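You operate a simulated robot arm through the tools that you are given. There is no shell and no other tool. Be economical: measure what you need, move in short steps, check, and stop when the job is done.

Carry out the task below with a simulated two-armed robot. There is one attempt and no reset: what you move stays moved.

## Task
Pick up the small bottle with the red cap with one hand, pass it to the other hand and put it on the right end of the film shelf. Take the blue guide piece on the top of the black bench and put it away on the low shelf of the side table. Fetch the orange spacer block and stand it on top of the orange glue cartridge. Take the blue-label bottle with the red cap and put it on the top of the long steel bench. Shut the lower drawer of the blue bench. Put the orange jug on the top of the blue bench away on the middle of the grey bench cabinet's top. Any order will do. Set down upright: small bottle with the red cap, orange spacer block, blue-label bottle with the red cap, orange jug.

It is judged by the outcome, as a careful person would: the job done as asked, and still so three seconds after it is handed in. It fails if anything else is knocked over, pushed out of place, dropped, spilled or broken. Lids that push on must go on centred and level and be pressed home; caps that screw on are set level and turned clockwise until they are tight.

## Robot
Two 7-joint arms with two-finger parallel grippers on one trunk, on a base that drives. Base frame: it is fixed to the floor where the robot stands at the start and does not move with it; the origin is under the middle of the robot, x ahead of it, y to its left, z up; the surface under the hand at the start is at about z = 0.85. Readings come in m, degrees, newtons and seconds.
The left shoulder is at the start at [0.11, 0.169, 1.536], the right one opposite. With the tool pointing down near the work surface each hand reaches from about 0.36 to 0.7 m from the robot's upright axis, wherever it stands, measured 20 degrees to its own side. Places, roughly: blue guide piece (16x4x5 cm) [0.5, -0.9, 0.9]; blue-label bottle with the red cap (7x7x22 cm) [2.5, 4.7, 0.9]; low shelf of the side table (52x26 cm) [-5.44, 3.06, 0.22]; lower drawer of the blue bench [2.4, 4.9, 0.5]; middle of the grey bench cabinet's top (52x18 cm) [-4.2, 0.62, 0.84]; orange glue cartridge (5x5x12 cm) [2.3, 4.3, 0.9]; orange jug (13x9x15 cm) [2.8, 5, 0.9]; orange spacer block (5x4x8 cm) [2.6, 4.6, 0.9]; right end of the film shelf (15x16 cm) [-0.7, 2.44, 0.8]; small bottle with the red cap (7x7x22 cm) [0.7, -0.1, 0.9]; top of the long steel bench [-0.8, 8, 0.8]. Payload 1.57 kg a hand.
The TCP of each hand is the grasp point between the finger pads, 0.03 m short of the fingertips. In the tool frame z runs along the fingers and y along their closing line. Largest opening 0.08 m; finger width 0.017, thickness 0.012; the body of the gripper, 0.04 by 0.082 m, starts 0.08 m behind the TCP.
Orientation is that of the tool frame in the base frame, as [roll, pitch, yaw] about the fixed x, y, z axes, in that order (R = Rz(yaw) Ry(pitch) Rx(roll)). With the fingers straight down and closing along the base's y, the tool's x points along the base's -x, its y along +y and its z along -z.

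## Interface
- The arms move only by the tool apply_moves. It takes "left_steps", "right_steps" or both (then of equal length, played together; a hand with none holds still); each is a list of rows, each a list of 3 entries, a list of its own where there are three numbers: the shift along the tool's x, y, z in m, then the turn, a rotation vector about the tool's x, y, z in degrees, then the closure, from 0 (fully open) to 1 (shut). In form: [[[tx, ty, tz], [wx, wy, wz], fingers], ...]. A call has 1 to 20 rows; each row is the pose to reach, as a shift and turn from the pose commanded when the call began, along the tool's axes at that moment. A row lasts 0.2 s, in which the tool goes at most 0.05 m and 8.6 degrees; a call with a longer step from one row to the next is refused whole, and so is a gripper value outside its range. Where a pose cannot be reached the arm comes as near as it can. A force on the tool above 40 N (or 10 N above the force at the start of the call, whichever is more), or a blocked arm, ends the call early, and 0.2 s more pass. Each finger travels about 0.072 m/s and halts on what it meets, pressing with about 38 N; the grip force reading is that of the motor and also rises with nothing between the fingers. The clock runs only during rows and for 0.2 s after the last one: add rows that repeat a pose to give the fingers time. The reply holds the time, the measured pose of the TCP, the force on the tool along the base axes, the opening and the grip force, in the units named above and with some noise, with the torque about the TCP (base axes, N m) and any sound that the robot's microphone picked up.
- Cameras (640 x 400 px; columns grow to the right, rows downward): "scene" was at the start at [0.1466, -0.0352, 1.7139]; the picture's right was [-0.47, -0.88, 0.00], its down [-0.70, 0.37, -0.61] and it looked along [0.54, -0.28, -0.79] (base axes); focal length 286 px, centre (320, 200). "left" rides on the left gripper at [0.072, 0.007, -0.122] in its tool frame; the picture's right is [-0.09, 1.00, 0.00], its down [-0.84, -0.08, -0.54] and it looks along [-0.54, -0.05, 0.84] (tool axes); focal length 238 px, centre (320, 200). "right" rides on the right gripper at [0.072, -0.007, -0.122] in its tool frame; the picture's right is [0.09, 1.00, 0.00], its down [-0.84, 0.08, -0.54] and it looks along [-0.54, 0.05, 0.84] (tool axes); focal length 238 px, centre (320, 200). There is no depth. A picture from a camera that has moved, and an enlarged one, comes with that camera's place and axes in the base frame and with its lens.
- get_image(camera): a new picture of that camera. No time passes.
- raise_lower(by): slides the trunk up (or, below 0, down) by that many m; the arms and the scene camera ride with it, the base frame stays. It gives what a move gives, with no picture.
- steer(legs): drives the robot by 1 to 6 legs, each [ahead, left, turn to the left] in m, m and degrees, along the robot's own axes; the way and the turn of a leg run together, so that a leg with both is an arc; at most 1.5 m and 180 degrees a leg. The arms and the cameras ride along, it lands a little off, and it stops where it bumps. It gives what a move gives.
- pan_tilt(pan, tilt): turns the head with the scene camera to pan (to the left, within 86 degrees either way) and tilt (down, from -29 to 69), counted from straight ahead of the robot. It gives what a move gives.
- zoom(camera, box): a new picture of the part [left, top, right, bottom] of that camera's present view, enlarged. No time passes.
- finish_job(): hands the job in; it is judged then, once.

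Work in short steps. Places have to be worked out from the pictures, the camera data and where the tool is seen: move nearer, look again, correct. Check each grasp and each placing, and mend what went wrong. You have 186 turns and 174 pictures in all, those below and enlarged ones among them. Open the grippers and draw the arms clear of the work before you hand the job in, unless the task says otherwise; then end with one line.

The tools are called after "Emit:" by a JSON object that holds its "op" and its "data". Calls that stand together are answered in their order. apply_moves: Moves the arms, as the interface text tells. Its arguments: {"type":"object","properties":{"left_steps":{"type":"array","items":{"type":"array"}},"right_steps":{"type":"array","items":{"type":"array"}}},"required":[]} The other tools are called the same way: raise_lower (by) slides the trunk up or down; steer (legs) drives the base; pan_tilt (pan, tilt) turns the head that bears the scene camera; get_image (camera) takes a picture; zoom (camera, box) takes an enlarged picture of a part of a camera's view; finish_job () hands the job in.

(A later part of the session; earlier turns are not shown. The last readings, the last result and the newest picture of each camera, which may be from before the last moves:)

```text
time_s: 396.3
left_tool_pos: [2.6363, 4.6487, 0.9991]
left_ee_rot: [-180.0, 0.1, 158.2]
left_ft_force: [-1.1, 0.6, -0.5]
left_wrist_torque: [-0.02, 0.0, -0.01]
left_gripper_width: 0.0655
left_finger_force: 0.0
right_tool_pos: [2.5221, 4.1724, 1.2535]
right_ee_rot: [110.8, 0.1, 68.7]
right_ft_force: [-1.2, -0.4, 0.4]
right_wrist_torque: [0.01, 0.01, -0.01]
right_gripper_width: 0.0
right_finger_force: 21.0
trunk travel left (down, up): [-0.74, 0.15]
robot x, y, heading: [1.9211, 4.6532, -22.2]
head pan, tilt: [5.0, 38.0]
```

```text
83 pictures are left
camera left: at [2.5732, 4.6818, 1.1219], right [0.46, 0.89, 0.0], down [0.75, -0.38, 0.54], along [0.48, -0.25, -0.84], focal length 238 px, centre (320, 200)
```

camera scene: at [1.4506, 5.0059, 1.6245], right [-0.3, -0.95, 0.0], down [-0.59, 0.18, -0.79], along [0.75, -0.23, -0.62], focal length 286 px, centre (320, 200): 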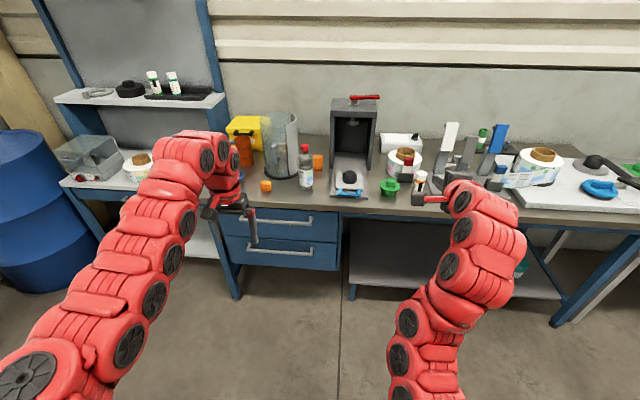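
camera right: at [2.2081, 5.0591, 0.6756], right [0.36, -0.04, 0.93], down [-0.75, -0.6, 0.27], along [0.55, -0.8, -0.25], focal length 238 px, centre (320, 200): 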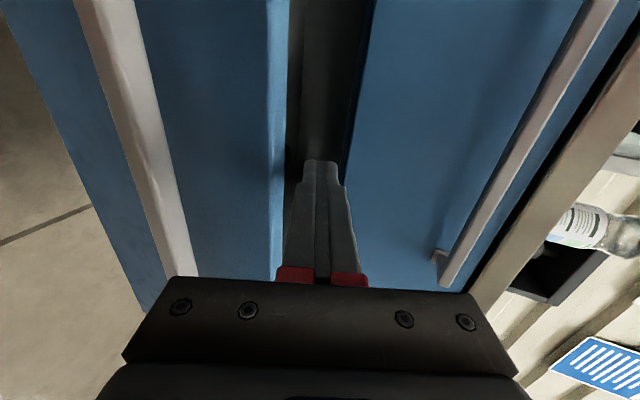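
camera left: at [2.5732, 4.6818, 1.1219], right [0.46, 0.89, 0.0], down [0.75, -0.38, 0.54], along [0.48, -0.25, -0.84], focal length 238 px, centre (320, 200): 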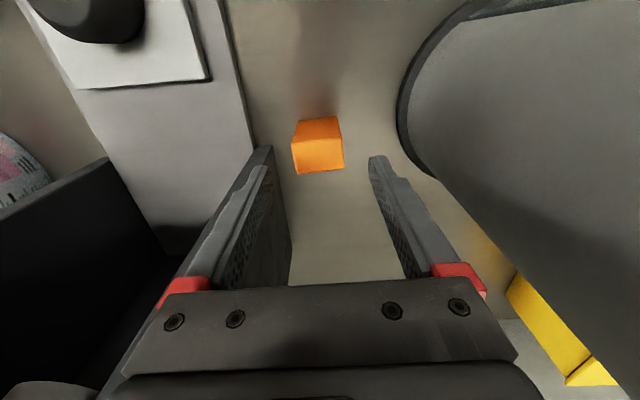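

Well aligned. I'll shift 7 mm forward, descend to z ≈ 0.905 and close.

Emit:
{"op": "apply_moves", "data": {"left_steps": [[[-0.007, -0.001, 0.03], [0, 0, 0], 0.18], [[-0.007, -0.001, 0.065], [0, 0, 0], 0.18], [[-0.007, -0.001, 0.094], [0, 0, 0], 0.18], [[-0.007, -0.001, 0.094], [0, 0, 0], 0.6], [[-0.007, -0.001, 0.094], [0, 0, 0], 1], [[-0.007, -0.001, 0.094], [0, 0, 0], 1], [[-0.007, -0.001, 0.07], [0, 0, 0], 1]]}}

Emit:
{"op": "get_image", "data": {"camera": "left"}}

```text
time_s: 397.9
left_tool_pos: [2.6427, 4.6454, 0.9291]
left_ee_rot: [-179.9, 0.2, 158.1]
left_ft_force: [0.7, -0.5, -1.2]
left_wrist_torque: [0.03, -0.02, -0.03]
left_gripper_width: 0.0448
left_finger_force: 38.5
right_tool_pos: [2.5213, 4.1745, 1.2534]
right_ee_rot: [110.8, 0.0, 68.7]
right_ft_force: [0.0, -0.2, -0.2]
right_wrist_torque: [0.01, 0.04, -0.01]
right_gripper_width: 0.0
right_finger_force: 21.1
trunk travel left (down, up): [-0.74, 0.15]
robot x, y, heading: [1.9272, 4.6536, -22.5]
head pan, tilt: [5.0, 38.0]
```

```text
82 pictures are left
camera left: at [2.5792, 4.6782, 1.0522], right [0.46, 0.89, 0.0], down [0.75, -0.38, 0.55], along [0.49, -0.25, -0.84], focal length 238 px, centre (320, 200)
```

left: 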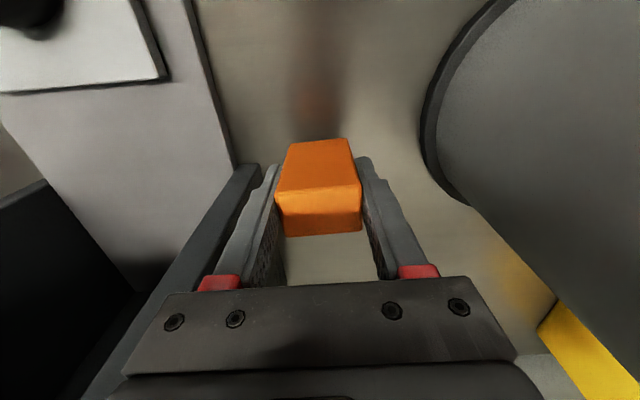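

The spacer is held centred. I'll lift it high, back away from over the bottle and press, then sidestep to the cartridge.

Emit:
{"op": "apply_moves", "data": {"left_steps": [[[0, 0, -0.045], [0, 0, 0], 1], [[0, 0, -0.09], [0, 0, 0], 1], [[0, 0, -0.135], [0, 0, 0], 1], [[0, 0, -0.18], [0, 0, 0], 1], [[0, 0, -0.225], [0, 0, 0], 1], [[0, 0, -0.255], [0, 0, 0], 1]]}}

Emit:
{"op": "steer", "data": {"legs": [[-0.24, 0, 0], [0, -0.46, 0]]}}

Emit:
{"op": "get_image", "data": {"camera": "left"}}

```text
time_s: 399.3
left_tool_pos: [2.6439, 4.646, 1.1856]
left_ee_rot: [-179.8, 0.1, 158.1]
left_ft_force: [0.3, 0.1, -0.7]
left_wrist_torque: [-0.01, 0.0, -0.02]
left_gripper_width: 0.0446
left_finger_force: 37.5
right_tool_pos: [2.5219, 4.1733, 1.2528]
right_ee_rot: [110.9, 0.1, 68.7]
right_ft_force: [0.9, -0.2, 0.1]
right_wrist_torque: [-0.02, 0.0, 0.02]
right_gripper_width: 0.0001
right_finger_force: 21.0
trunk travel left (down, up): [-0.74, 0.15]
robot x, y, heading: [1.9228, 4.6539, -22.1]
head pan, tilt: [5.0, 38.0]
```

```text
time_s: 403.4
left_tool_pos: [2.2535, 4.3132, 1.1846]
left_ee_rot: [-179.8, 0.1, 158.8]
left_ft_force: [-0.5, 1.4, -0.3]
left_wrist_torque: [0.0, 0.04, 0.02]
left_gripper_width: 0.0445
left_finger_force: 37.8
right_tool_pos: [2.1363, 3.8395, 1.2515]
right_ee_rot: [110.8, 0.0, 69.2]
right_ft_force: [0.5, -0.2, -1.8]
right_wrist_torque: [0.01, -0.01, 0.01]
right_gripper_width: 0.0001
right_finger_force: 21.8
trunk travel left (down, up): [-0.74, 0.15]
robot x, y, heading: [1.532, 4.3157, -21.8]
head pan, tilt: [5.0, 38.0]
```

```text
81 pictures are left
camera left: at [2.1903, 4.3449, 1.3075], right [0.45, 0.89, 0.0], down [0.75, -0.37, 0.54], along [0.49, -0.24, -0.84], focal length 238 px, centre (320, 200)
```

left: 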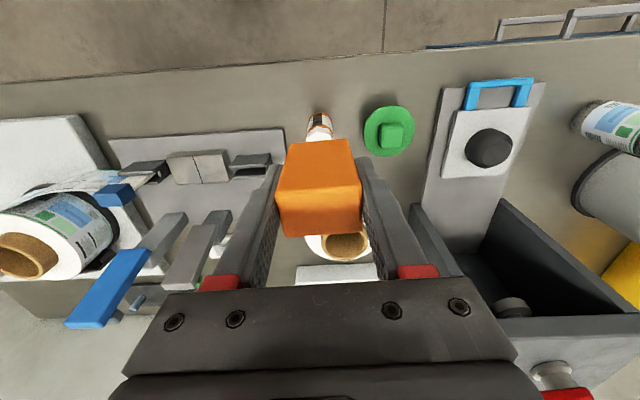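

The cartridge cap is at (2.284, 4.299), directly ahead by 3.3 cm. I'll align over it and lower to a hover, then check from the scene camera.

Emit:
{"op": "apply_moves", "data": {"left_steps": [[[-0.017, -0.001, 0.02], [0, 0, 0], 1], [[-0.0334, -0.002, 0.05], [0, 0, 0], 1], [[-0.0334, -0.002, 0.09], [0, 0, 0], 1], [[-0.0334, -0.002, 0.125], [0, 0, 0], 1], [[-0.0334, -0.002, 0.125], [0, 0, 0], 1]]}}

Emit:
{"op": "get_image", "data": {"camera": "left"}}

Emit:
{"op": "get_image", "data": {"camera": "scene"}}

```text
time_s: 404.6
left_tool_pos: [2.2838, 4.2988, 1.062]
left_ee_rot: [-179.9, 0.1, 158.8]
left_ft_force: [-0.3, -0.8, -0.3]
left_wrist_torque: [-0.03, 0.02, -0.02]
left_gripper_width: 0.0447
left_finger_force: 38.2
right_tool_pos: [2.1368, 3.8394, 1.2523]
right_ee_rot: [110.7, 0.1, 69.2]
right_ft_force: [0.4, 0.0, 0.3]
right_wrist_torque: [0.01, 0.0, -0.04]
right_gripper_width: 0.0
right_finger_force: 21.3
trunk travel left (down, up): [-0.74, 0.15]
robot x, y, heading: [1.5294, 4.3188, -21.9]
head pan, tilt: [5.0, 38.0]
```

```text
80 pictures are left
camera left: at [2.2189, 4.3314, 1.1844], right [0.45, 0.89, 0.0], down [0.75, -0.37, 0.54], along [0.49, -0.24, -0.84], focal length 238 px, centre (320, 200)
```

left: 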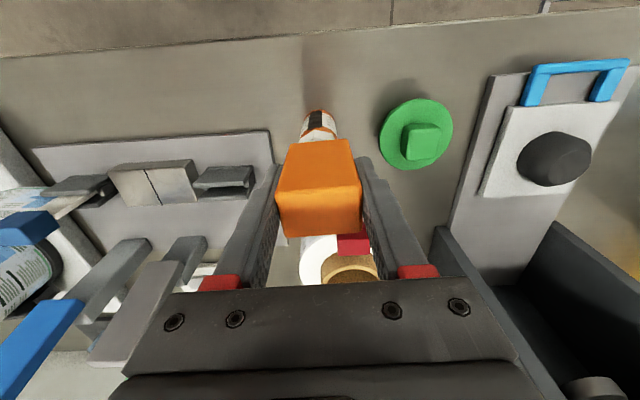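

```text
79 pictures are left
camera scene: at [1.6889, 4.26, 1.6245], right [-0.29, -0.96, 0.0], down [-0.59, 0.18, -0.79], along [0.76, -0.22, -0.62], focal length 286 px, centre (320, 200)
```

scene: 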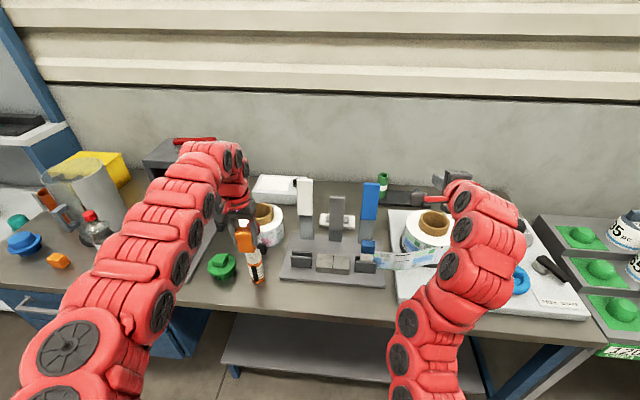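

Emit:
{"op": "zoom", "data": {"camera": "scene", "box": [200, 200, 300, 290]}}

```text
4.44 times, centred on (250, 245) of scene
camera zoom: at [1.6889, 4.26, 1.6245], right [-0.29, -0.96, 0.0], down [-0.59, 0.18, -0.79], along [0.76, -0.22, -0.62], focal length 1269 px, centre (631, 0)
```

zoom: 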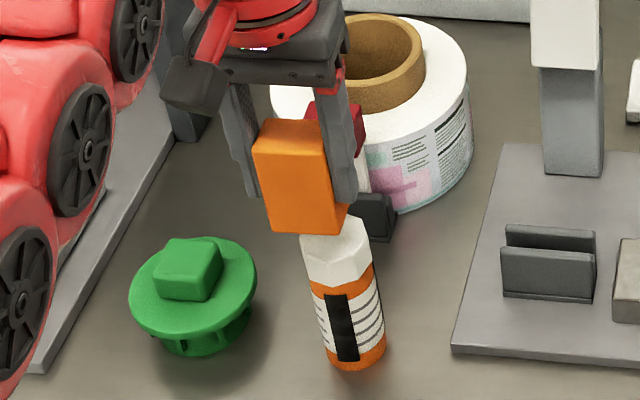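

In the scene view the cap centre is about 1.3 cm further forward than the wrist camera suggested, since its top was partly hidden there. I'll shift forward, lower 1.5 cm and recheck.

Emit:
{"op": "apply_moves", "data": {"left_steps": [[[-0.0065, 0, 0], [0, 0, 0], 1], [[-0.013, 0, 0.008], [0, 0, 0], 1], [[-0.013, 0, 0.015], [0, 0, 0], 1]]}}

Emit:
{"op": "zoom", "data": {"camera": "scene", "box": [220, 210, 290, 290]}}

```text
time_s: 405.4
left_tool_pos: [2.2954, 4.2947, 1.0461]
left_ee_rot: [-179.7, 0.1, 158.7]
left_ft_force: [0.5, -0.3, -1.1]
left_wrist_torque: [-0.02, 0.02, -0.01]
left_gripper_width: 0.0445
left_finger_force: 38.4
right_tool_pos: [2.1358, 3.839, 1.2518]
right_ee_rot: [110.8, 0.1, 69.3]
right_ft_force: [-0.3, 0.5, 0.3]
right_wrist_torque: [-0.01, 0.0, -0.03]
right_gripper_width: 0.0
right_finger_force: 21.8
trunk travel left (down, up): [-0.74, 0.15]
robot x, y, heading: [1.5313, 4.3179, -21.5]
head pan, tilt: [5.0, 38.0]
```

```text
5.00 times, centred on (255, 250) of scene
camera zoom: at [1.6893, 4.2606, 1.6244], right [-0.28, -0.96, 0.0], down [-0.59, 0.18, -0.79], along [0.76, -0.22, -0.62], focal length 1428 px, centre (645, -50)
```

zoom: 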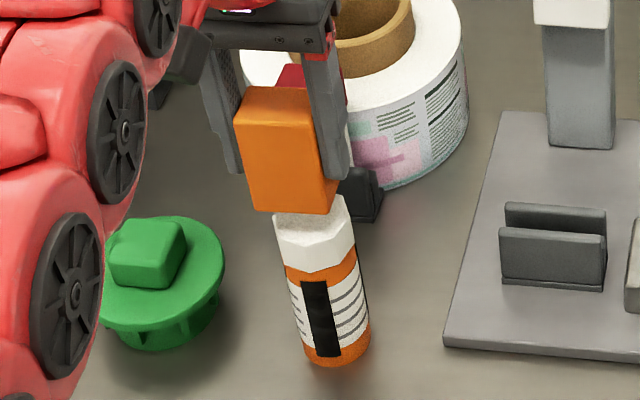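

The spacer looks about 6 mm too far left relative to the cap. I'll shift right 6 mm and lower slowly to contact.

Emit:
{"op": "apply_moves", "data": {"left_steps": [[[0.001, -0.006, 0], [0, 0, 0], 1], [[0.001, -0.006, 0.004], [0, 0, 0], 1], [[0.001, -0.006, 0.007], [0, 0, 0], 1]]}}

Emit:
{"op": "zoom", "data": {"camera": "scene", "box": [220, 210, 290, 290]}}

```text
time_s: 406.2
left_tool_pos: [2.2939, 4.2874, 1.0375]
left_ee_rot: [-179.9, 0.1, 158.8]
left_ft_force: [0.9, -0.7, -0.9]
left_wrist_torque: [-0.01, 0.01, 0.02]
left_gripper_width: 0.0445
left_finger_force: 38.0
right_tool_pos: [2.1357, 3.8373, 1.2523]
right_ee_rot: [110.7, 0.1, 69.3]
right_ft_force: [0.3, 0.7, 1.2]
right_wrist_torque: [0.05, 0.01, 0.03]
right_gripper_width: 0.0001
right_finger_force: 21.4
trunk travel left (down, up): [-0.74, 0.15]
robot x, y, heading: [1.5309, 4.318, -21.9]
head pan, tilt: [5.0, 38.0]
```

```text
5.00 times, centred on (255, 250) of scene
camera zoom: at [1.6893, 4.2599, 1.6244], right [-0.29, -0.96, 0.0], down [-0.59, 0.18, -0.79], along [0.76, -0.22, -0.62], focal length 1428 px, centre (645, -50)
```

zoom: 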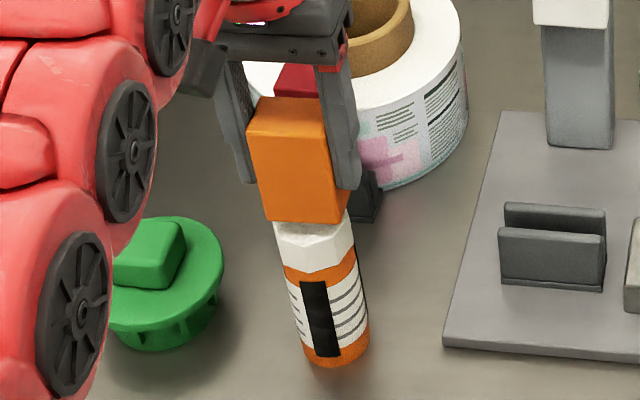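

Lateral alignment is good now. I'll shift back 4 mm and lower in 3 mm steps until contact.

Emit:
{"op": "apply_moves", "data": {"left_steps": [[[0.004, 0, 0], [0, 0, 0], 1], [[0.004, 0, 0.003], [0, 0, 0], 1], [[0.004, 0, 0.005], [0, 0, 0], 1]]}}

Emit:
{"op": "apply_moves", "data": {"left_steps": [[[0, 0, 0.002], [0, 0, 0], 1], [[0, 0, 0.004], [0, 0, 0], 1]]}}

Emit:
{"op": "zoom", "data": {"camera": "scene", "box": [220, 210, 290, 290]}}

```text
time_s: 407.0
left_tool_pos: [2.2889, 4.2892, 1.0324]
left_ee_rot: [-179.8, 0.1, 158.8]
left_ft_force: [0.3, 0.9, -0.3]
left_wrist_torque: [0.01, 0.01, 0.01]
left_gripper_width: 0.0446
left_finger_force: 37.8
right_tool_pos: [2.1375, 3.8394, 1.2516]
right_ee_rot: [110.9, 0.1, 69.3]
right_ft_force: [0.3, -0.4, 0.1]
right_wrist_torque: [0.0, -0.03, -0.02]
right_gripper_width: 0.0002
right_finger_force: 21.0
trunk travel left (down, up): [-0.74, 0.15]
robot x, y, heading: [1.5331, 4.3164, -21.7]
head pan, tilt: [5.0, 38.0]
```

```text
time_s: 407.6
left_tool_pos: [2.2889, 4.2893, 1.0296]
left_ee_rot: [-180.0, 0.1, 158.8]
left_ft_force: [0.4, -0.6, -0.8]
left_wrist_torque: [0.01, -0.03, 0.04]
left_gripper_width: 0.0447
left_finger_force: 37.8
right_tool_pos: [2.1372, 3.8394, 1.2526]
right_ee_rot: [110.9, 0.2, 69.3]
right_ft_force: [0.2, -0.3, -0.1]
right_wrist_torque: [-0.01, 0.0, 0.02]
right_gripper_width: 0.0002
right_finger_force: 21.5
trunk travel left (down, up): [-0.74, 0.15]
robot x, y, heading: [1.5306, 4.3133, -21.9]
head pan, tilt: [5.0, 38.0]
```

```text
5.00 times, centred on (255, 250) of scene
camera zoom: at [1.6893, 4.2601, 1.6244], right [-0.28, -0.96, 0.0], down [-0.59, 0.18, -0.79], along [0.76, -0.22, -0.62], focal length 1428 px, centre (645, -50)
```

zoom: 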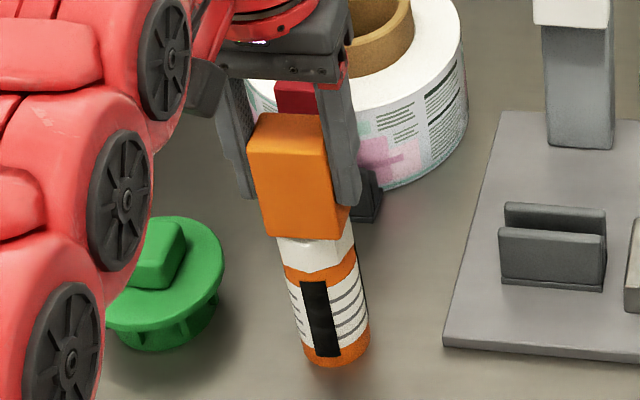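

Consistent with the bench top being at about 0.862, the spacer is centred over the cap within a few millimetres and contact is expected at TCP z ≈ 1.025. I'll lower the last bit.

Emit:
{"op": "apply_moves", "data": {"left_steps": [[[0, 0.002, 0.002], [0, 0, 0], 1], [[0, 0.002, 0.004], [0, 0, 0], 1], [[0, 0.002, 0.005], [0, 0, 0], 1]]}}

Emit:
{"op": "apply_moves", "data": {"left_steps": [[[0, 0, 0.001], [0, 0, 0], 1], [[0, 0, 0.002], [0, 0, 0], 1]]}}

```text
time_s: 408.4
left_tool_pos: [2.2909, 4.2914, 1.0245]
left_ee_rot: [-179.8, 0.1, 158.7]
left_ft_force: [-0.6, 0.2, -1.7]
left_wrist_torque: [-0.02, -0.01, -0.02]
left_gripper_width: 0.0445
left_finger_force: 38.2
right_tool_pos: [2.1371, 3.8392, 1.252]
right_ee_rot: [110.9, 0.1, 69.4]
right_ft_force: [0.3, -0.5, -0.2]
right_wrist_torque: [0.06, 0.0, -0.06]
right_gripper_width: 0.0
right_finger_force: 21.4
trunk travel left (down, up): [-0.74, 0.15]
robot x, y, heading: [1.5284, 4.3136, -21.5]
head pan, tilt: [5.0, 38.0]
```

```text
time_s: 409.0
left_tool_pos: [2.2901, 4.2916, 1.0241]
left_ee_rot: [-179.9, 0.2, 158.8]
left_ft_force: [-0.1, 2.2, 9.2]
left_wrist_torque: [0.15, 0.08, 0.03]
left_gripper_width: 0.0444
left_finger_force: 38.1
right_tool_pos: [2.1357, 3.839, 1.2536]
right_ee_rot: [110.9, 0.1, 69.2]
right_ft_force: [0.0, -0.3, -0.2]
right_wrist_torque: [-0.02, -0.02, -0.01]
right_gripper_width: 0.0001
right_finger_force: 21.7
trunk travel left (down, up): [-0.74, 0.15]
robot x, y, heading: [1.5311, 4.3132, -21.8]
head pan, tilt: [5.0, 38.0]
```

Contact at 9 N. I'll check the overlap before releasing.

Emit:
{"op": "zoom", "data": {"camera": "scene", "box": [225, 220, 285, 280]}}

```text
6.67 times, centred on (255, 250) of scene
camera zoom: at [1.6876, 4.2603, 1.6247], right [-0.28, -0.96, 0.0], down [-0.59, 0.18, -0.79], along [0.76, -0.22, -0.61], focal length 1904 px, centre (753, -133)
```

zoom: 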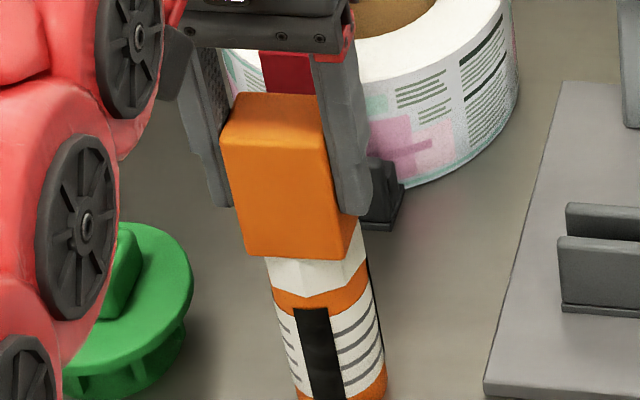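

The spacer sits about 4 mm left of centre. I'll lift 3 mm, shift right 4 mm, set down again and release.

Emit:
{"op": "apply_moves", "data": {"left_steps": [[[0, 0, -0.004], [0, 0, 0], 1], [[0, -0.004, -0.004], [0, 0, 0], 1], [[0, -0.004, -0.001], [0, 0, 0], 1], [[0, -0.004, 0.0005], [0, 0, 0], 1]]}}

Emit:
{"op": "apply_moves", "data": {"left_steps": [[[0, 0, 0], [0, 0, 0], 0.35], [[0, 0, 0], [0, 0, 0], 0.25], [[0, 0, 0], [0, 0, 0], 0.2], [[0, 0, -0.02], [0, 0, 0], 0.2], [[0, 0, -0.05], [0, 0, 0], 0.2], [[0, 0, -0.09], [0, 0, 0], 0.2], [[0, 0, -0.13], [0, 0, 0], 0.2]]}}

Emit:
{"op": "zoom", "data": {"camera": "scene", "box": [210, 190, 300, 290]}}

```text
time_s: 410.0
left_tool_pos: [2.2889, 4.2875, 1.0246]
left_ee_rot: [-179.9, 0.2, 158.8]
left_ft_force: [1.0, 0.5, 10.4]
left_wrist_torque: [0.08, -0.06, 0.01]
left_gripper_width: 0.0446
left_finger_force: 37.9
right_tool_pos: [2.1357, 3.8395, 1.2519]
right_ee_rot: [110.8, 0.1, 69.4]
right_ft_force: [0.4, -0.8, 0.8]
right_wrist_torque: [-0.01, 0.01, 0.02]
right_gripper_width: 0.0001
right_finger_force: 21.9
trunk travel left (down, up): [-0.74, 0.15]
robot x, y, heading: [1.5346, 4.3094, -21.9]
head pan, tilt: [5.0, 38.0]
```

```text
time_s: 411.6
left_tool_pos: [2.2843, 4.2831, 1.1508]
left_ee_rot: [-179.8, 0.2, 158.6]
left_ft_force: [-0.3, -0.7, 0.3]
left_wrist_torque: [-0.02, 0.03, -0.02]
left_gripper_width: 0.0639
left_finger_force: 0.1
left hand out of reach, approached as far as the arm can: row 7
right_tool_pos: [2.1363, 3.8388, 1.2527]
right_ee_rot: [110.8, 0.1, 69.2]
right_ft_force: [-0.3, 0.1, 0.1]
right_wrist_torque: [-0.02, 0.01, 0.02]
right_gripper_width: 0.0
right_finger_force: 21.0
trunk travel left (down, up): [-0.74, 0.15]
robot x, y, heading: [1.5321, 4.3138, -21.8]
head pan, tilt: [5.0, 38.0]
```

```text
4.00 times, centred on (255, 240) of scene
camera zoom: at [1.6875, 4.26, 1.6246], right [-0.29, -0.96, 0.0], down [-0.59, 0.18, -0.79], along [0.76, -0.22, -0.61], focal length 1142 px, centre (580, 40)
```

zoom: 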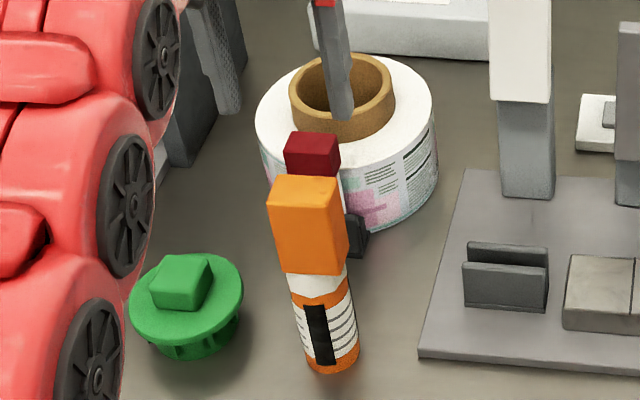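

The spacer stands on the cartridge. Now the blue-label bottle: I'll sidestep 0.52 m left so the left hand comes above its cap.

Emit:
{"op": "steer", "data": {"legs": [[0.0, 0.517, 0]]}}

Emit:
{"op": "get_image", "data": {"camera": "left"}}

```text
time_s: 414.6
left_tool_pos: [2.4774, 4.7687, 1.1508]
left_ee_rot: [-179.8, 0.1, 158.9]
left_ft_force: [0.5, -0.3, -0.4]
left_wrist_torque: [0.01, 0.0, -0.02]
left_gripper_width: 0.0639
left_finger_force: 0.0
right_tool_pos: [2.3279, 4.3224, 1.2523]
right_ee_rot: [110.7, 0.1, 69.4]
right_ft_force: [-0.2, -0.2, 0.7]
right_wrist_torque: [0.0, 0.01, 0.0]
right_gripper_width: 0.0
right_finger_force: 21.4
trunk travel left (down, up): [-0.74, 0.15]
robot x, y, heading: [1.7234, 4.7968, -21.3]
head pan, tilt: [5.0, 38.0]
```

```text
72 pictures are left
camera left: at [2.4129, 4.8005, 1.2728], right [0.44, 0.9, 0.0], down [0.75, -0.37, 0.54], along [0.49, -0.24, -0.84], focal length 238 px, centre (320, 200)
```

left: 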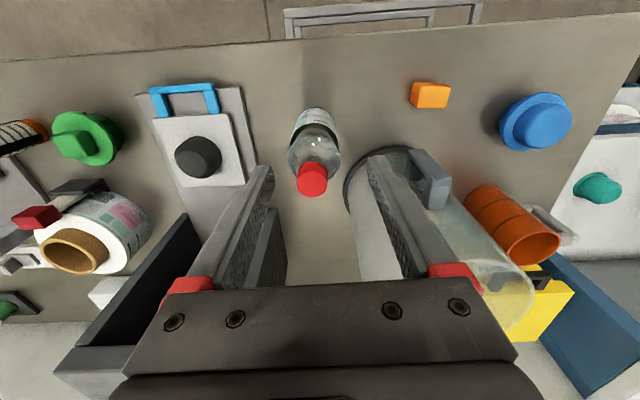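

The cap is at (2.5045, 4.7476). I'll align, descend around it to z 1.064 and grip.

Emit:
{"op": "apply_moves", "data": {"left_steps": [[[-0.017, -0.005, 0], [0, 0, 0], 0], [[-0.033, -0.01, 0], [0, 0, 0], 0], [[-0.033, -0.01, 0.03], [0, 0, 0], 0], [[-0.033, -0.01, 0.06], [0, 0, 0], 0], [[-0.033, -0.01, 0.087], [0, 0, 0], 0], [[-0.033, -0.01, 0.087], [0, 0, 0], 0.6], [[-0.033, -0.01, 0.087], [0, 0, 0], 1], [[-0.033, -0.01, 0.087], [0, 0, 0], 1], [[-0.033, -0.01, 0.07], [0, 0, 0], 1]]}}

Emit:
{"op": "get_image", "data": {"camera": "left"}}

```text
time_s: 416.6
left_tool_pos: [2.4818, 4.75, 1.0631]
left_ee_rot: [-179.9, 0.0, 158.9]
left_ft_force: [0.2, 0.1, 0.5]
left_wrist_torque: [-0.02, 0.02, 0.0]
left_gripper_width: 0.0
left_finger_force: 21.3
left hand out of reach, approached as far as the arm can: row 1, 2, 3, 4, 5, 6, 7, 8, 9
right_tool_pos: [2.3271, 4.3224, 1.2533]
right_ee_rot: [110.8, 0.2, 69.4]
right_ft_force: [0.3, 0.6, -0.2]
right_wrist_torque: [0.02, -0.04, 0.03]
right_gripper_width: 0.0
right_finger_force: 20.9
trunk travel left (down, up): [-0.74, 0.15]
robot x, y, heading: [1.722, 4.7968, -21.6]
head pan, tilt: [5.0, 38.0]
```

```text
71 pictures are left
camera left: at [2.4189, 4.7829, 1.1858], right [0.44, 0.9, 0.0], down [0.75, -0.37, 0.54], along [0.49, -0.24, -0.84], focal length 238 px, centre (320, 200)
```

left: 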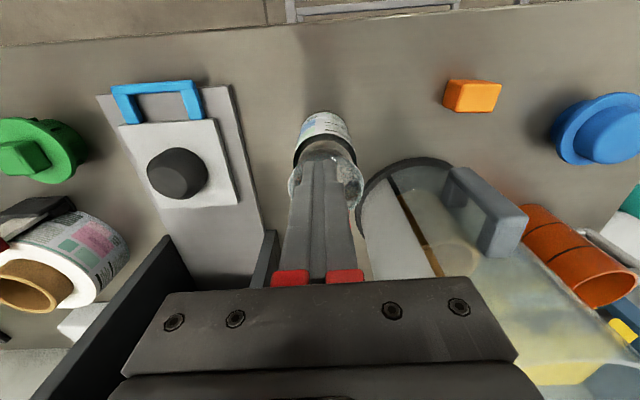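

The arm ran out of reach 2.4 cm short and the fingers closed in front of the cap; the bottle is undisturbed. I'll rise, reopen, and move the base 5 cm closer.

Emit:
{"op": "apply_moves", "data": {"left_steps": [[[0, 0, -0.03], [0, 0, 0], 1], [[0.01, 0, -0.06], [0, 0, 0], 1], [[0.03, 0, -0.085], [0, 0, 0], 0.5], [[0.03, 0, -0.085], [0, 0, 0], 0], [[0.03, 0, -0.085], [0, 0, 0], 0]]}}

Emit:
{"op": "steer", "data": {"legs": [[0.06, 0, 0]]}}

Emit:
{"op": "get_image", "data": {"camera": "left"}}

```text
time_s: 417.8
left_tool_pos: [2.4559, 4.7586, 1.1463]
left_ee_rot: [-179.9, 0.1, 158.9]
left_ft_force: [-0.5, -0.2, -0.1]
left_wrist_torque: [0.04, 0.03, 0.0]
left_gripper_width: 0.08
left_finger_force: 0.0
right_tool_pos: [2.3273, 4.3213, 1.2529]
right_ee_rot: [110.8, 0.0, 69.3]
right_ft_force: [0.0, 0.0, -0.6]
right_wrist_torque: [-0.01, 0.01, 0.0]
right_gripper_width: 0.0001
right_finger_force: 21.5
trunk travel left (down, up): [-0.74, 0.15]
robot x, y, heading: [1.7261, 4.7957, -21.4]
head pan, tilt: [5.0, 38.0]
```

```text
time_s: 418.8
left_tool_pos: [2.5089, 4.7384, 1.1478]
left_ee_rot: [-179.9, 0.2, 158.8]
left_ft_force: [-0.2, -0.4, -0.1]
left_wrist_torque: [-0.02, -0.02, -0.03]
left_gripper_width: 0.0798
left_finger_force: 0.1
right_tool_pos: [2.3808, 4.3028, 1.2526]
right_ee_rot: [110.8, 0.1, 69.4]
right_ft_force: [0.7, -0.2, -0.7]
right_wrist_torque: [0.03, 0.01, 0.01]
right_gripper_width: 0.0
right_finger_force: 21.5
trunk travel left (down, up): [-0.74, 0.15]
robot x, y, heading: [1.7735, 4.7773, -21.1]
head pan, tilt: [5.0, 38.0]
```

```text
70 pictures are left
camera left: at [2.4448, 4.7711, 1.2699], right [0.44, 0.9, 0.0], down [0.75, -0.37, 0.54], along [0.49, -0.24, -0.84], focal length 238 px, centre (320, 200)
```

left: 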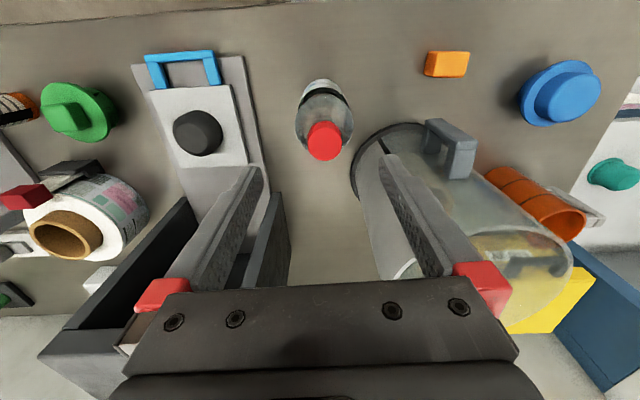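

The cap is at (2.5055, 4.7465), nearly under the hand and now within reach. I'll align and descend, then check before gripping.

Emit:
{"op": "apply_moves", "data": {"left_steps": [[[0.006, 0.0063, 0], [0, 0, 0], 0], [[0.006, 0.0063, 0.03], [0, 0, 0], 0], [[0.006, 0.0063, 0.06], [0, 0, 0], 0], [[0.006, 0.0063, 0.084], [0, 0, 0], 0], [[0.006, 0.0063, 0.084], [0, 0, 0], 0.6], [[0.006, 0.0063, 0.084], [0, 0, 0], 1], [[0.006, 0.0063, 0.084], [0, 0, 0], 1], [[0.006, 0.0063, 0.07], [0, 0, 0], 1]]}}

Emit:
{"op": "get_image", "data": {"camera": "left"}}

```text
time_s: 420.6
left_tool_pos: [2.5061, 4.748, 1.0751]
left_ee_rot: [-179.8, -0.1, 158.9]
left_ft_force: [0.5, 0.0, -5.8]
left_wrist_torque: [0.04, 0.01, 0.0]
left_gripper_width: 0.0306
left_finger_force: 37.3
right_tool_pos: [2.3832, 4.3018, 1.2525]
right_ee_rot: [110.9, 0.0, 69.4]
right_ft_force: [0.2, 0.1, 0.2]
right_wrist_torque: [0.0, 0.03, -0.01]
right_gripper_width: 0.0
right_finger_force: 21.5
trunk travel left (down, up): [-0.74, 0.15]
robot x, y, heading: [1.7755, 4.7766, -21.4]
head pan, tilt: [5.0, 38.0]
```

```text
69 pictures are left
camera left: at [2.4425, 4.7796, 1.198], right [0.44, 0.9, 0.0], down [0.75, -0.37, 0.54], along [0.48, -0.24, -0.84], focal length 238 px, centre (320, 200)
```

left: 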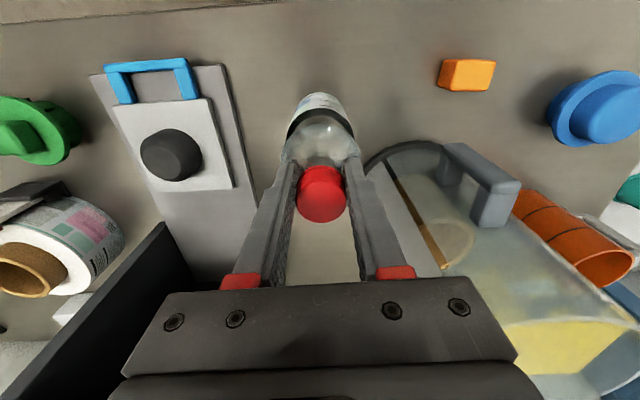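

The bottle is held (3.06 cm, 5.8 N). I'll lift it, back away, turn to heading 68° and slide left toward the long steel bench.

Emit:
{"op": "apply_moves", "data": {"left_steps": [[[0, 0, -0.03], [0, 0, 0], 1], [[0, 0, -0.06], [0, 0, 0], 1], [[0.01, 0, -0.09], [0, 0, 0], 1], [[0.02, 0, -0.11], [0, 0, 0], 1]]}}

Emit:
{"op": "steer", "data": {"legs": [[-0.65, 0, 0], [0, 0, 89.5], [0, 1.5, 0], [0, 1.4, 0]]}}

Emit:
{"op": "pan_tilt", "data": {"pan": 0, "tilt": 25}}

Emit:
{"op": "get_image", "data": {"camera": "scene"}}

```text
time_s: 421.6
left_tool_pos: [2.4887, 4.7539, 1.1833]
left_ee_rot: [-179.9, 0.0, 158.9]
left_ft_force: [0.6, 0.0, -5.1]
left_wrist_torque: [0.01, 0.01, 0.02]
left_gripper_width: 0.0306
left_finger_force: 37.9
right_tool_pos: [2.383, 4.3021, 1.2529]
right_ee_rot: [110.9, 0.1, 69.4]
right_ft_force: [-0.1, -0.5, 0.3]
right_wrist_torque: [0.01, -0.02, -0.01]
right_gripper_width: 0.0001
right_finger_force: 21.5
trunk travel left (down, up): [-0.74, 0.15]
robot x, y, heading: [1.7735, 4.7767, -21.4]
head pan, tilt: [5.0, 38.0]
```

```text
time_s: 442.3
left_tool_pos: [-1.4148, 6.8191, 1.1841]
left_ee_rot: [-179.9, 0.0, -111.6]
left_ft_force: [1.1, 0.1, -4.8]
left_wrist_torque: [-0.04, 0.05, 0.0]
left_gripper_width: 0.0302
left_finger_force: 37.5
right_tool_pos: [-0.9644, 6.7091, 1.2521]
right_ee_rot: [110.9, 0.2, 158.9]
right_ft_force: [-0.1, -0.3, 0.0]
right_wrist_torque: [0.01, -0.02, 0.02]
right_gripper_width: 0.0
right_finger_force: 21.8
trunk travel left (down, up): [-0.74, 0.15]
robot x, y, heading: [-1.4431, 6.1056, 67.9]
head pan, tilt: [5.0, 38.0]
```

```text
time_s: 443.0
left_tool_pos: [-1.4155, 6.8189, 1.184]
left_ee_rot: [-179.9, 0.1, -111.7]
left_ft_force: [0.0, -0.1, -5.5]
left_wrist_torque: [-0.04, 0.03, 0.01]
left_gripper_width: 0.0302
left_finger_force: 37.7
right_tool_pos: [-0.9648, 6.709, 1.2511]
right_ee_rot: [110.8, 0.1, 158.9]
right_ft_force: [0.5, 0.8, 0.5]
right_wrist_torque: [0.02, -0.02, -0.01]
right_gripper_width: 0.0
right_finger_force: 21.3
trunk travel left (down, up): [-0.74, 0.15]
robot x, y, heading: [-1.4434, 6.1057, 68.1]
head pan, tilt: [0.0, 25.0]
```

```text
68 pictures are left
camera scene: at [-1.379, 6.2664, 1.6446], right [0.93, -0.37, 0.0], down [-0.16, -0.39, -0.91], along [0.34, 0.84, -0.42], focal length 286 px, centre (320, 200)
```

scene: 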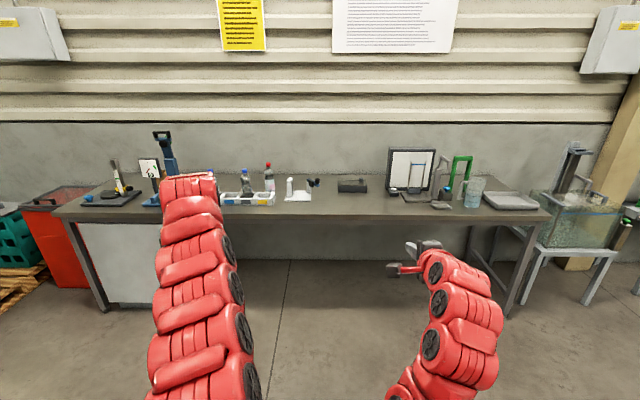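

The long steel bench is ahead, with a free spot near (-0.545, 7.77). I'll raise the trunk so the right hand clears the standing panel, then drive in.

Emit:
{"op": "raise_lower", "data": {"by": 0.15}}

Emit:
{"op": "steer", "data": {"legs": [[0, -0.45, 0], [1.21, 0, 0]]}}

Emit:
{"op": "pan_tilt", "data": {"pan": 10, "tilt": 45}}

Emit:
{"op": "get_image", "data": {"camera": "scene"}}

Emit:
{"op": "get_image", "data": {"camera": "left"}}

```text
time_s: 444.8
left_tool_pos: [-1.4155, 6.8195, 1.3321]
left_ee_rot: [-180.0, 0.1, -111.6]
left_ft_force: [-0.7, 0.3, -4.9]
left_wrist_torque: [-0.05, -0.02, 0.03]
left_gripper_width: 0.0303
left_finger_force: 38.1
right_tool_pos: [-0.9655, 6.7089, 1.4011]
right_ee_rot: [110.9, 0.1, 158.8]
right_ft_force: [-0.1, 1.1, 0.0]
right_wrist_torque: [0.02, 0.01, 0.02]
right_gripper_width: 0.0
right_finger_force: 21.5
trunk travel left (down, up): [-0.89, 0.0]
robot x, y, heading: [-1.4451, 6.1059, 68.1]
head pan, tilt: [0.0, 25.0]
```

```text
time_s: 453.4
left_tool_pos: [-0.5253, 7.7972, 1.3331]
left_ee_rot: [-179.9, 0.1, -111.7]
left_ft_force: [0.5, 0.1, -4.8]
left_wrist_torque: [-0.01, 0.02, -0.01]
left_gripper_width: 0.0301
left_finger_force: 37.8
right_tool_pos: [-0.0759, 7.6871, 1.4027]
right_ee_rot: [111.0, 0.1, 158.8]
right_ft_force: [-0.1, -0.2, -1.1]
right_wrist_torque: [0.01, -0.01, -0.01]
right_gripper_width: 0.0001
right_finger_force: 21.6
trunk travel left (down, up): [-0.89, 0.0]
robot x, y, heading: [-0.553, 7.0866, 68.0]
head pan, tilt: [0.0, 25.0]
```

```text
time_s: 454.2
left_tool_pos: [-0.5261, 7.7998, 1.3326]
left_ee_rot: [-179.9, 0.1, -111.7]
left_ft_force: [0.4, -0.3, -5.5]
left_wrist_torque: [-0.04, 0.01, 0.02]
left_gripper_width: 0.0301
left_finger_force: 38.7
right_tool_pos: [-0.0758, 7.6866, 1.4021]
right_ee_rot: [110.9, 0.1, 158.8]
right_ft_force: [-1.1, 0.3, -0.5]
right_wrist_torque: [0.0, -0.01, 0.01]
right_gripper_width: 0.0001
right_finger_force: 21.4
trunk travel left (down, up): [-0.89, 0.0]
robot x, y, heading: [-0.5573, 7.086, 68.0]
head pan, tilt: [10.0, 45.0]
```

```text
67 pictures are left
camera scene: at [-0.5083, 7.2401, 1.7641], right [0.98, -0.21, 0.0], down [-0.15, -0.69, -0.71], along [0.15, 0.69, -0.71], focal length 286 px, centre (320, 200)
```

scene: 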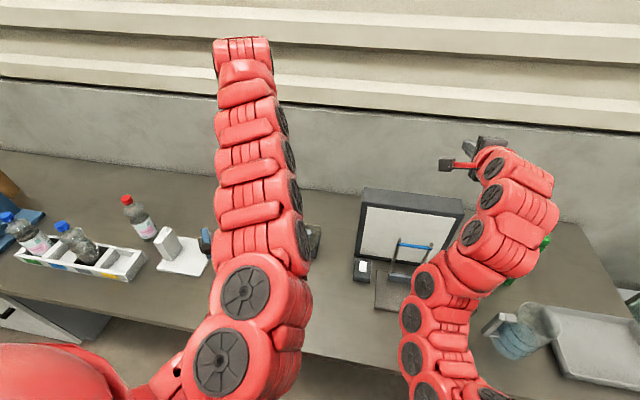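

```text
66 pictures are left
camera left: at [-0.5581, 7.7333, 1.4561], right [-0.89, 0.45, 0.0], down [0.38, 0.75, 0.54], along [0.25, 0.48, -0.84], focal length 238 px, centre (320, 200)
```

left: 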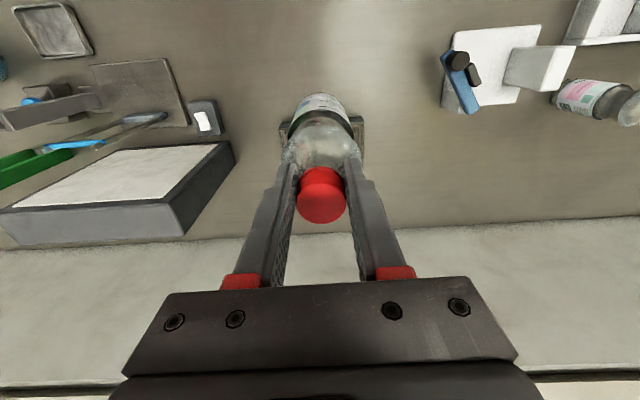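

There's clear bench under the hand, with a dark block about 14 cm further back. I'll move 4 cm toward the front edge and lower to just above the top.

Emit:
{"op": "apply_moves", "data": {"left_steps": [[[0.02, 0, 0.03], [0, 0, 0], 1], [[0.04, 0, 0.07], [0, 0, 0], 1], [[0.04, 0, 0.115], [0, 0, 0], 1], [[0.04, 0, 0.16], [0, 0, 0], 1], [[0.04, 0, 0.205], [0, 0, 0], 1], [[0.04, 0, 0.25], [0, 0, 0], 1], [[0.04, 0, 0.28], [0, 0, 0], 1], [[0.04, 0, 0.3], [0, 0, 0], 1]]}}

Emit:
{"op": "get_image", "data": {"camera": "left"}}

```text
time_s: 455.2
left_tool_pos: [-0.5236, 7.8035, 1.2342]
left_ee_rot: [178.8, 3.5, -110.7]
left_ft_force: [0.1, 0.4, -5.9]
left_wrist_torque: [-0.1, 0.0, 0.02]
left_gripper_width: 0.0301
left_finger_force: 38.3
left hand out of reach, approached as far as the arm can: row 3, 4
right_tool_pos: [-0.0764, 7.6913, 1.3994]
right_ee_rot: [111.1, 0.1, 159.0]
right_ft_force: [1.1, 1.0, -0.1]
right_wrist_torque: [0.02, 0.02, -0.01]
right_gripper_width: 0.0
right_finger_force: 21.8
trunk travel left (down, up): [-0.89, 0.0]
robot x, y, heading: [-0.5517, 7.0829, 68.1]
head pan, tilt: [10.0, 45.0]
stopped in row 4 (left hand): the force on the tool passed its limit at 46 N (the readings are from after the stop); the commanded pose is now the measured one
```

```text
65 pictures are left
camera left: at [-0.5542, 7.7297, 1.3523], right [-0.9, 0.44, 0.03], down [0.37, 0.72, 0.59], along [0.24, 0.54, -0.81], focal length 238 px, centre (320, 200)
```

left: 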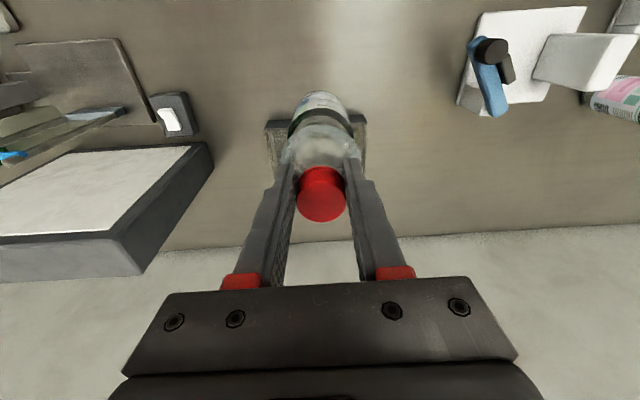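

The call stopped on a force spike at z 1.23 with nothing visibly touched; the arm was at its reach limit. I'll bring it back 4 cm, re-level, then lower in smaller steps.

Emit:
{"op": "apply_moves", "data": {"left_steps": [[[0.015, 0, 0.01], [0.4, 1.2, 0], 1], [[0.03, 0, 0.02], [0.8, 2.4, 0], 1], [[0.045, 0, 0.04], [1.2, 3.5, 0], 1], [[0.055, 0, 0.07], [1.2, 3.5, 0], 1], [[0.055, 0, 0.1], [1.2, 3.5, 0], 1], [[0.055, 0, 0.13], [1.2, 3.5, 0], 1]]}}

Emit:
{"op": "get_image", "data": {"camera": "scene"}}

```text
time_s: 456.6
left_tool_pos: [-0.5429, 7.7581, 1.1021]
left_ee_rot: [180.0, 0.1, -110.7]
left_ft_force: [0.5, 0.6, -4.5]
left_wrist_torque: [-0.02, 0.0, -0.01]
left_gripper_width: 0.0302
left_finger_force: 38.3
left hand out of reach, approached as far as the arm can: row 3, 4
right_tool_pos: [-0.0766, 7.6864, 1.4026]
right_ee_rot: [110.9, 0.1, 158.8]
right_ft_force: [0.9, -0.3, -0.4]
right_wrist_torque: [-0.05, -0.01, -0.02]
right_gripper_width: 0.0
right_finger_force: 21.0
trunk travel left (down, up): [-0.89, 0.0]
robot x, y, heading: [-0.5563, 7.0851, 68.0]
head pan, tilt: [10.0, 45.0]
```

```text
64 pictures are left
camera scene: at [-0.5088, 7.2393, 1.7641], right [0.98, -0.21, 0.0], down [-0.15, -0.69, -0.71], along [0.15, 0.69, -0.71], focal length 286 px, centre (320, 200)
```

scene: 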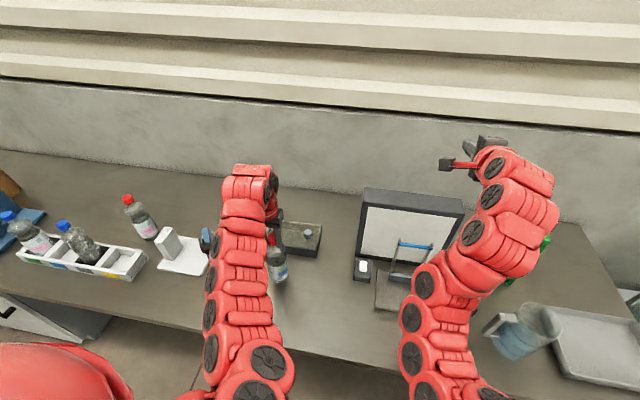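

Now it's moving well and clear of the dark device behind. I'll lower to about 1 cm above the top, then slowly to contact.

Emit:
{"op": "apply_moves", "data": {"left_steps": [[[0, 0, 0.03], [0, 0, 0], 1], [[0, 0, 0.06], [0, 0, 0], 1], [[0, 0, 0.078], [0, 0, 0], 1], [[0, 0, 0.083], [0, 0, 0], 1], [[0, 0, 0.088], [0, 0, 0], 1]]}}

Emit:
{"op": "apply_moves", "data": {"left_steps": [[[0, 0, 0.003], [0, 0, 0], 1], [[0, 0, 0.006], [0, 0, 0], 1], [[0, 0, 0.009], [0, 0, 0], 1], [[0, 0, 0.012], [0, 0, 0], 1]]}}

```text
time_s: 457.2
left_tool_pos: [-0.5429, 7.7599, 1.0565]
left_ee_rot: [179.8, 1.4, -110.7]
left_ft_force: [-0.6, -7.6, 25.1]
left_wrist_torque: [-0.71, -0.23, -0.17]
left_gripper_width: 0.0307
left_finger_force: 38.3
right_tool_pos: [-0.0784, 7.6837, 1.402]
right_ee_rot: [110.8, 0.0, 158.9]
right_ft_force: [0.0, -0.4, -0.2]
right_wrist_torque: [-0.01, 0.01, 0.04]
right_gripper_width: 0.0
right_finger_force: 21.3
trunk travel left (down, up): [-0.89, 0.0]
robot x, y, heading: [-0.5582, 7.0853, 68.2]
head pan, tilt: [10.0, 45.0]
stopped in row 3 (left hand): the force on the tool passed its limit at 93 N (the readings are from after the stop); the commanded pose is now the measured one
```

```text
time_s: 457.5
left_tool_pos: [-0.5416, 7.7624, 1.0565]
left_ee_rot: [179.9, 1.3, -110.8]
left_ft_force: [-0.1, -0.4, 13.7]
left_wrist_torque: [0.31, -0.23, -0.03]
left_gripper_width: 0.0305
left_finger_force: 37.8
right_tool_pos: [-0.0779, 7.6849, 1.4025]
right_ee_rot: [111.0, 0.2, 159.1]
right_ft_force: [0.9, 1.2, 0.4]
right_wrist_torque: [-0.02, -0.02, 0.0]
right_gripper_width: 0.0002
right_finger_force: 21.5
trunk travel left (down, up): [-0.89, 0.0]
robot x, y, heading: [-0.5504, 7.0876, 68.2]
head pan, tilt: [10.0, 45.0]
stopped in row 1 (left hand): the force on the tool passed its limit at 45 N (the readings are from after the stop); the commanded pose is now the measured one
```

Contact at z 1.056, so this bench top is at about 0.855. I'll check that the bottle stands on the plain top before releasing.

Emit:
{"op": "zoom", "data": {"camera": "scene", "box": [200, 200, 360, 320]}}

Emit:
{"op": "get_image", "data": {"camera": "left"}}

```text
3.33 times, centred on (280, 260) of scene
camera zoom: at [-0.5098, 7.2362, 1.7644], right [0.98, -0.21, 0.0], down [-0.15, -0.69, -0.71], along [0.15, 0.69, -0.71], focal length 952 px, centre (453, 0)
```

zoom: 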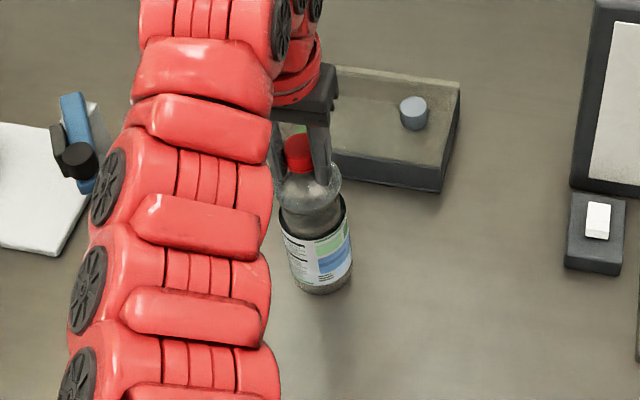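

```text
62 pictures are left
camera left: at [-0.5736, 7.6933, 1.1779], right [-0.9, 0.44, 0.0], down [0.36, 0.74, 0.56], along [0.24, 0.51, -0.83], focal length 238 px, centre (320, 200)
```

left: 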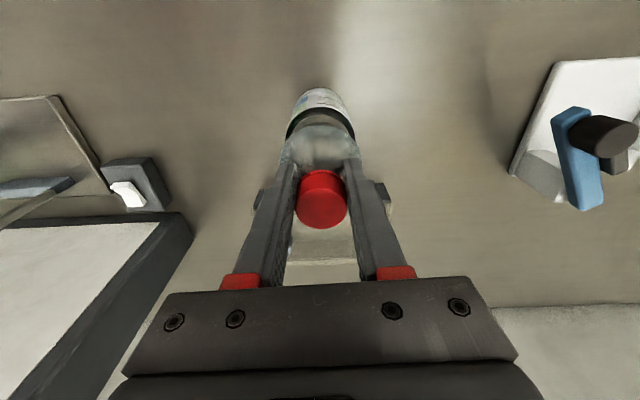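

The bottle stands on bare bench top, clear of its neighbours. I'll ease off, open, and rise straight up.

Emit:
{"op": "apply_moves", "data": {"left_steps": [[[0, 0, -0.002], [0.1, 1.3, 0], 1], [[0, 0, -0.002], [0.1, 1.3, 0], 0.5], [[0, 0, -0.002], [0.1, 1.3, 0], 0], [[0, 0, -0.002], [0.1, 1.3, 0], 0], [[0, 0, -0.03], [0.1, 1.3, 0], 0], [[0, 0, -0.07], [0.1, 1.3, 0], 0], [[0, 0, -0.1], [0.1, 1.3, 0], 0]]}}

Emit:
{"op": "zoom", "data": {"camera": "scene", "box": [200, 200, 360, 320]}}

```text
time_s: 459.1
left_tool_pos: [-0.5406, 7.7637, 1.1444]
left_ee_rot: [180.0, -0.1, -110.7]
left_ft_force: [-0.5, 0.1, 0.8]
left_wrist_torque: [0.0, 0.04, 0.05]
left_gripper_width: 0.0799
left_finger_force: 0.1
left hand out of reach, approached as far as the arm can: row 7
right_tool_pos: [-0.0778, 7.6888, 1.4012]
right_ee_rot: [111.0, 0.1, 159.0]
right_ft_force: [-0.3, 0.0, 0.8]
right_wrist_torque: [-0.01, 0.01, -0.01]
right_gripper_width: 0.0
right_finger_force: 21.6
trunk travel left (down, up): [-0.89, 0.0]
robot x, y, heading: [-0.5567, 7.0857, 68.1]
head pan, tilt: [10.0, 45.0]
```

```text
3.33 times, centred on (280, 260) of scene
camera zoom: at [-0.5086, 7.2393, 1.7641], right [0.98, -0.21, 0.0], down [-0.15, -0.69, -0.71], along [0.15, 0.69, -0.71], focal length 952 px, centre (453, 0)
```

zoom: 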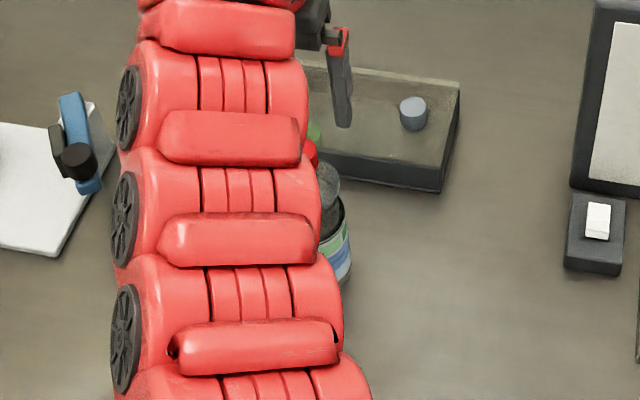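

The bottle stands upright on the steel bench. Last item is the orange jug: I'll back off, slide right toward the blue bench and turn to face it.

Emit:
{"op": "steer", "data": {"legs": [[-0.65, 0, 0], [0, -1.5, 0], [0, -1.0, 0], [0, 0, -90], [0, -0.27, 0]]}}

Emit:
{"op": "raise_lower", "data": {"by": -0.08}}

Emit:
{"op": "pan_tilt", "data": {"pan": 10, "tilt": 38}}

Emit:
{"op": "get_image", "data": {"camera": "scene"}}

```text
time_s: 480.0
left_tool_pos: [2.1188, 5.1982, 1.1448]
left_ee_rot: [179.8, -0.3, 159.1]
left_ft_force: [-1.0, -0.8, 0.5]
left_wrist_torque: [0.14, 0.04, 0.01]
left_gripper_width: 0.0799
left_finger_force: 0.0
right_tool_pos: [2.0398, 4.7346, 1.3987]
right_ee_rot: [111.2, -0.1, 68.9]
right_ft_force: [-0.9, -1.4, 1.0]
right_wrist_torque: [0.03, 0.02, 0.13]
right_gripper_width: 0.0
right_finger_force: 21.4
trunk travel left (down, up): [-0.89, 0.0]
robot x, y, heading: [1.4359, 5.2222, -22.0]
head pan, tilt: [10.0, 45.0]
```

```text
time_s: 481.1
left_tool_pos: [2.1131, 5.2023, 1.0683]
left_ee_rot: [-180.0, 0.0, 158.8]
left_ft_force: [0.0, 0.2, -0.7]
left_wrist_torque: [0.02, 0.01, -0.01]
left_gripper_width: 0.0799
left_finger_force: 0.0
right_tool_pos: [2.0316, 4.7407, 1.3226]
right_ee_rot: [110.9, 0.1, 68.4]
right_ft_force: [0.2, 0.2, -0.9]
right_wrist_torque: [-0.01, 0.02, 0.06]
right_gripper_width: 0.0
right_finger_force: 21.4
trunk travel left (down, up): [-0.81, 0.08]
robot x, y, heading: [1.4342, 5.223, -22.4]
head pan, tilt: [10.0, 45.0]
```

```text
time_s: 481.8
left_tool_pos: [2.1143, 5.203, 1.0683]
left_ee_rot: [-179.9, 0.0, 159.2]
left_ft_force: [-0.6, -0.2, -0.2]
left_wrist_torque: [-0.01, -0.02, 0.05]
left_gripper_width: 0.08
left_finger_force: 0.1
right_tool_pos: [2.035, 4.741, 1.3237]
right_ee_rot: [110.8, 0.1, 68.9]
right_ft_force: [0.3, 0.8, 0.0]
right_wrist_torque: [-0.03, 0.01, 0.02]
right_gripper_width: 0.0001
right_finger_force: 21.5
trunk travel left (down, up): [-0.81, 0.08]
robot x, y, heading: [1.4351, 5.2181, -21.8]
head pan, tilt: [10.0, 38.0]
```

```text
60 pictures are left
camera scene: at [1.6023, 5.1673, 1.6944], right [-0.21, -0.98, 0.0], down [-0.61, 0.13, -0.78], along [0.77, -0.16, -0.62], focal length 286 px, centre (320, 200)
```

scene: 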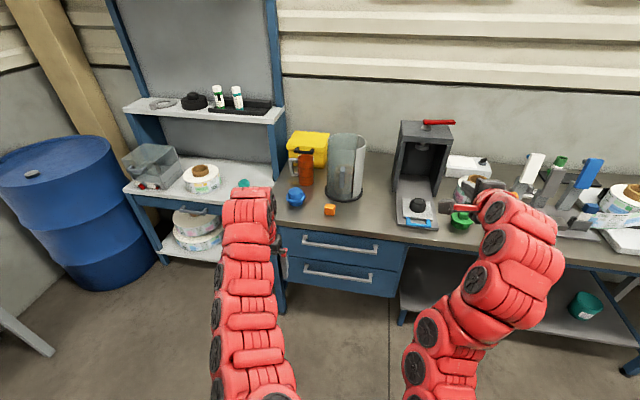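

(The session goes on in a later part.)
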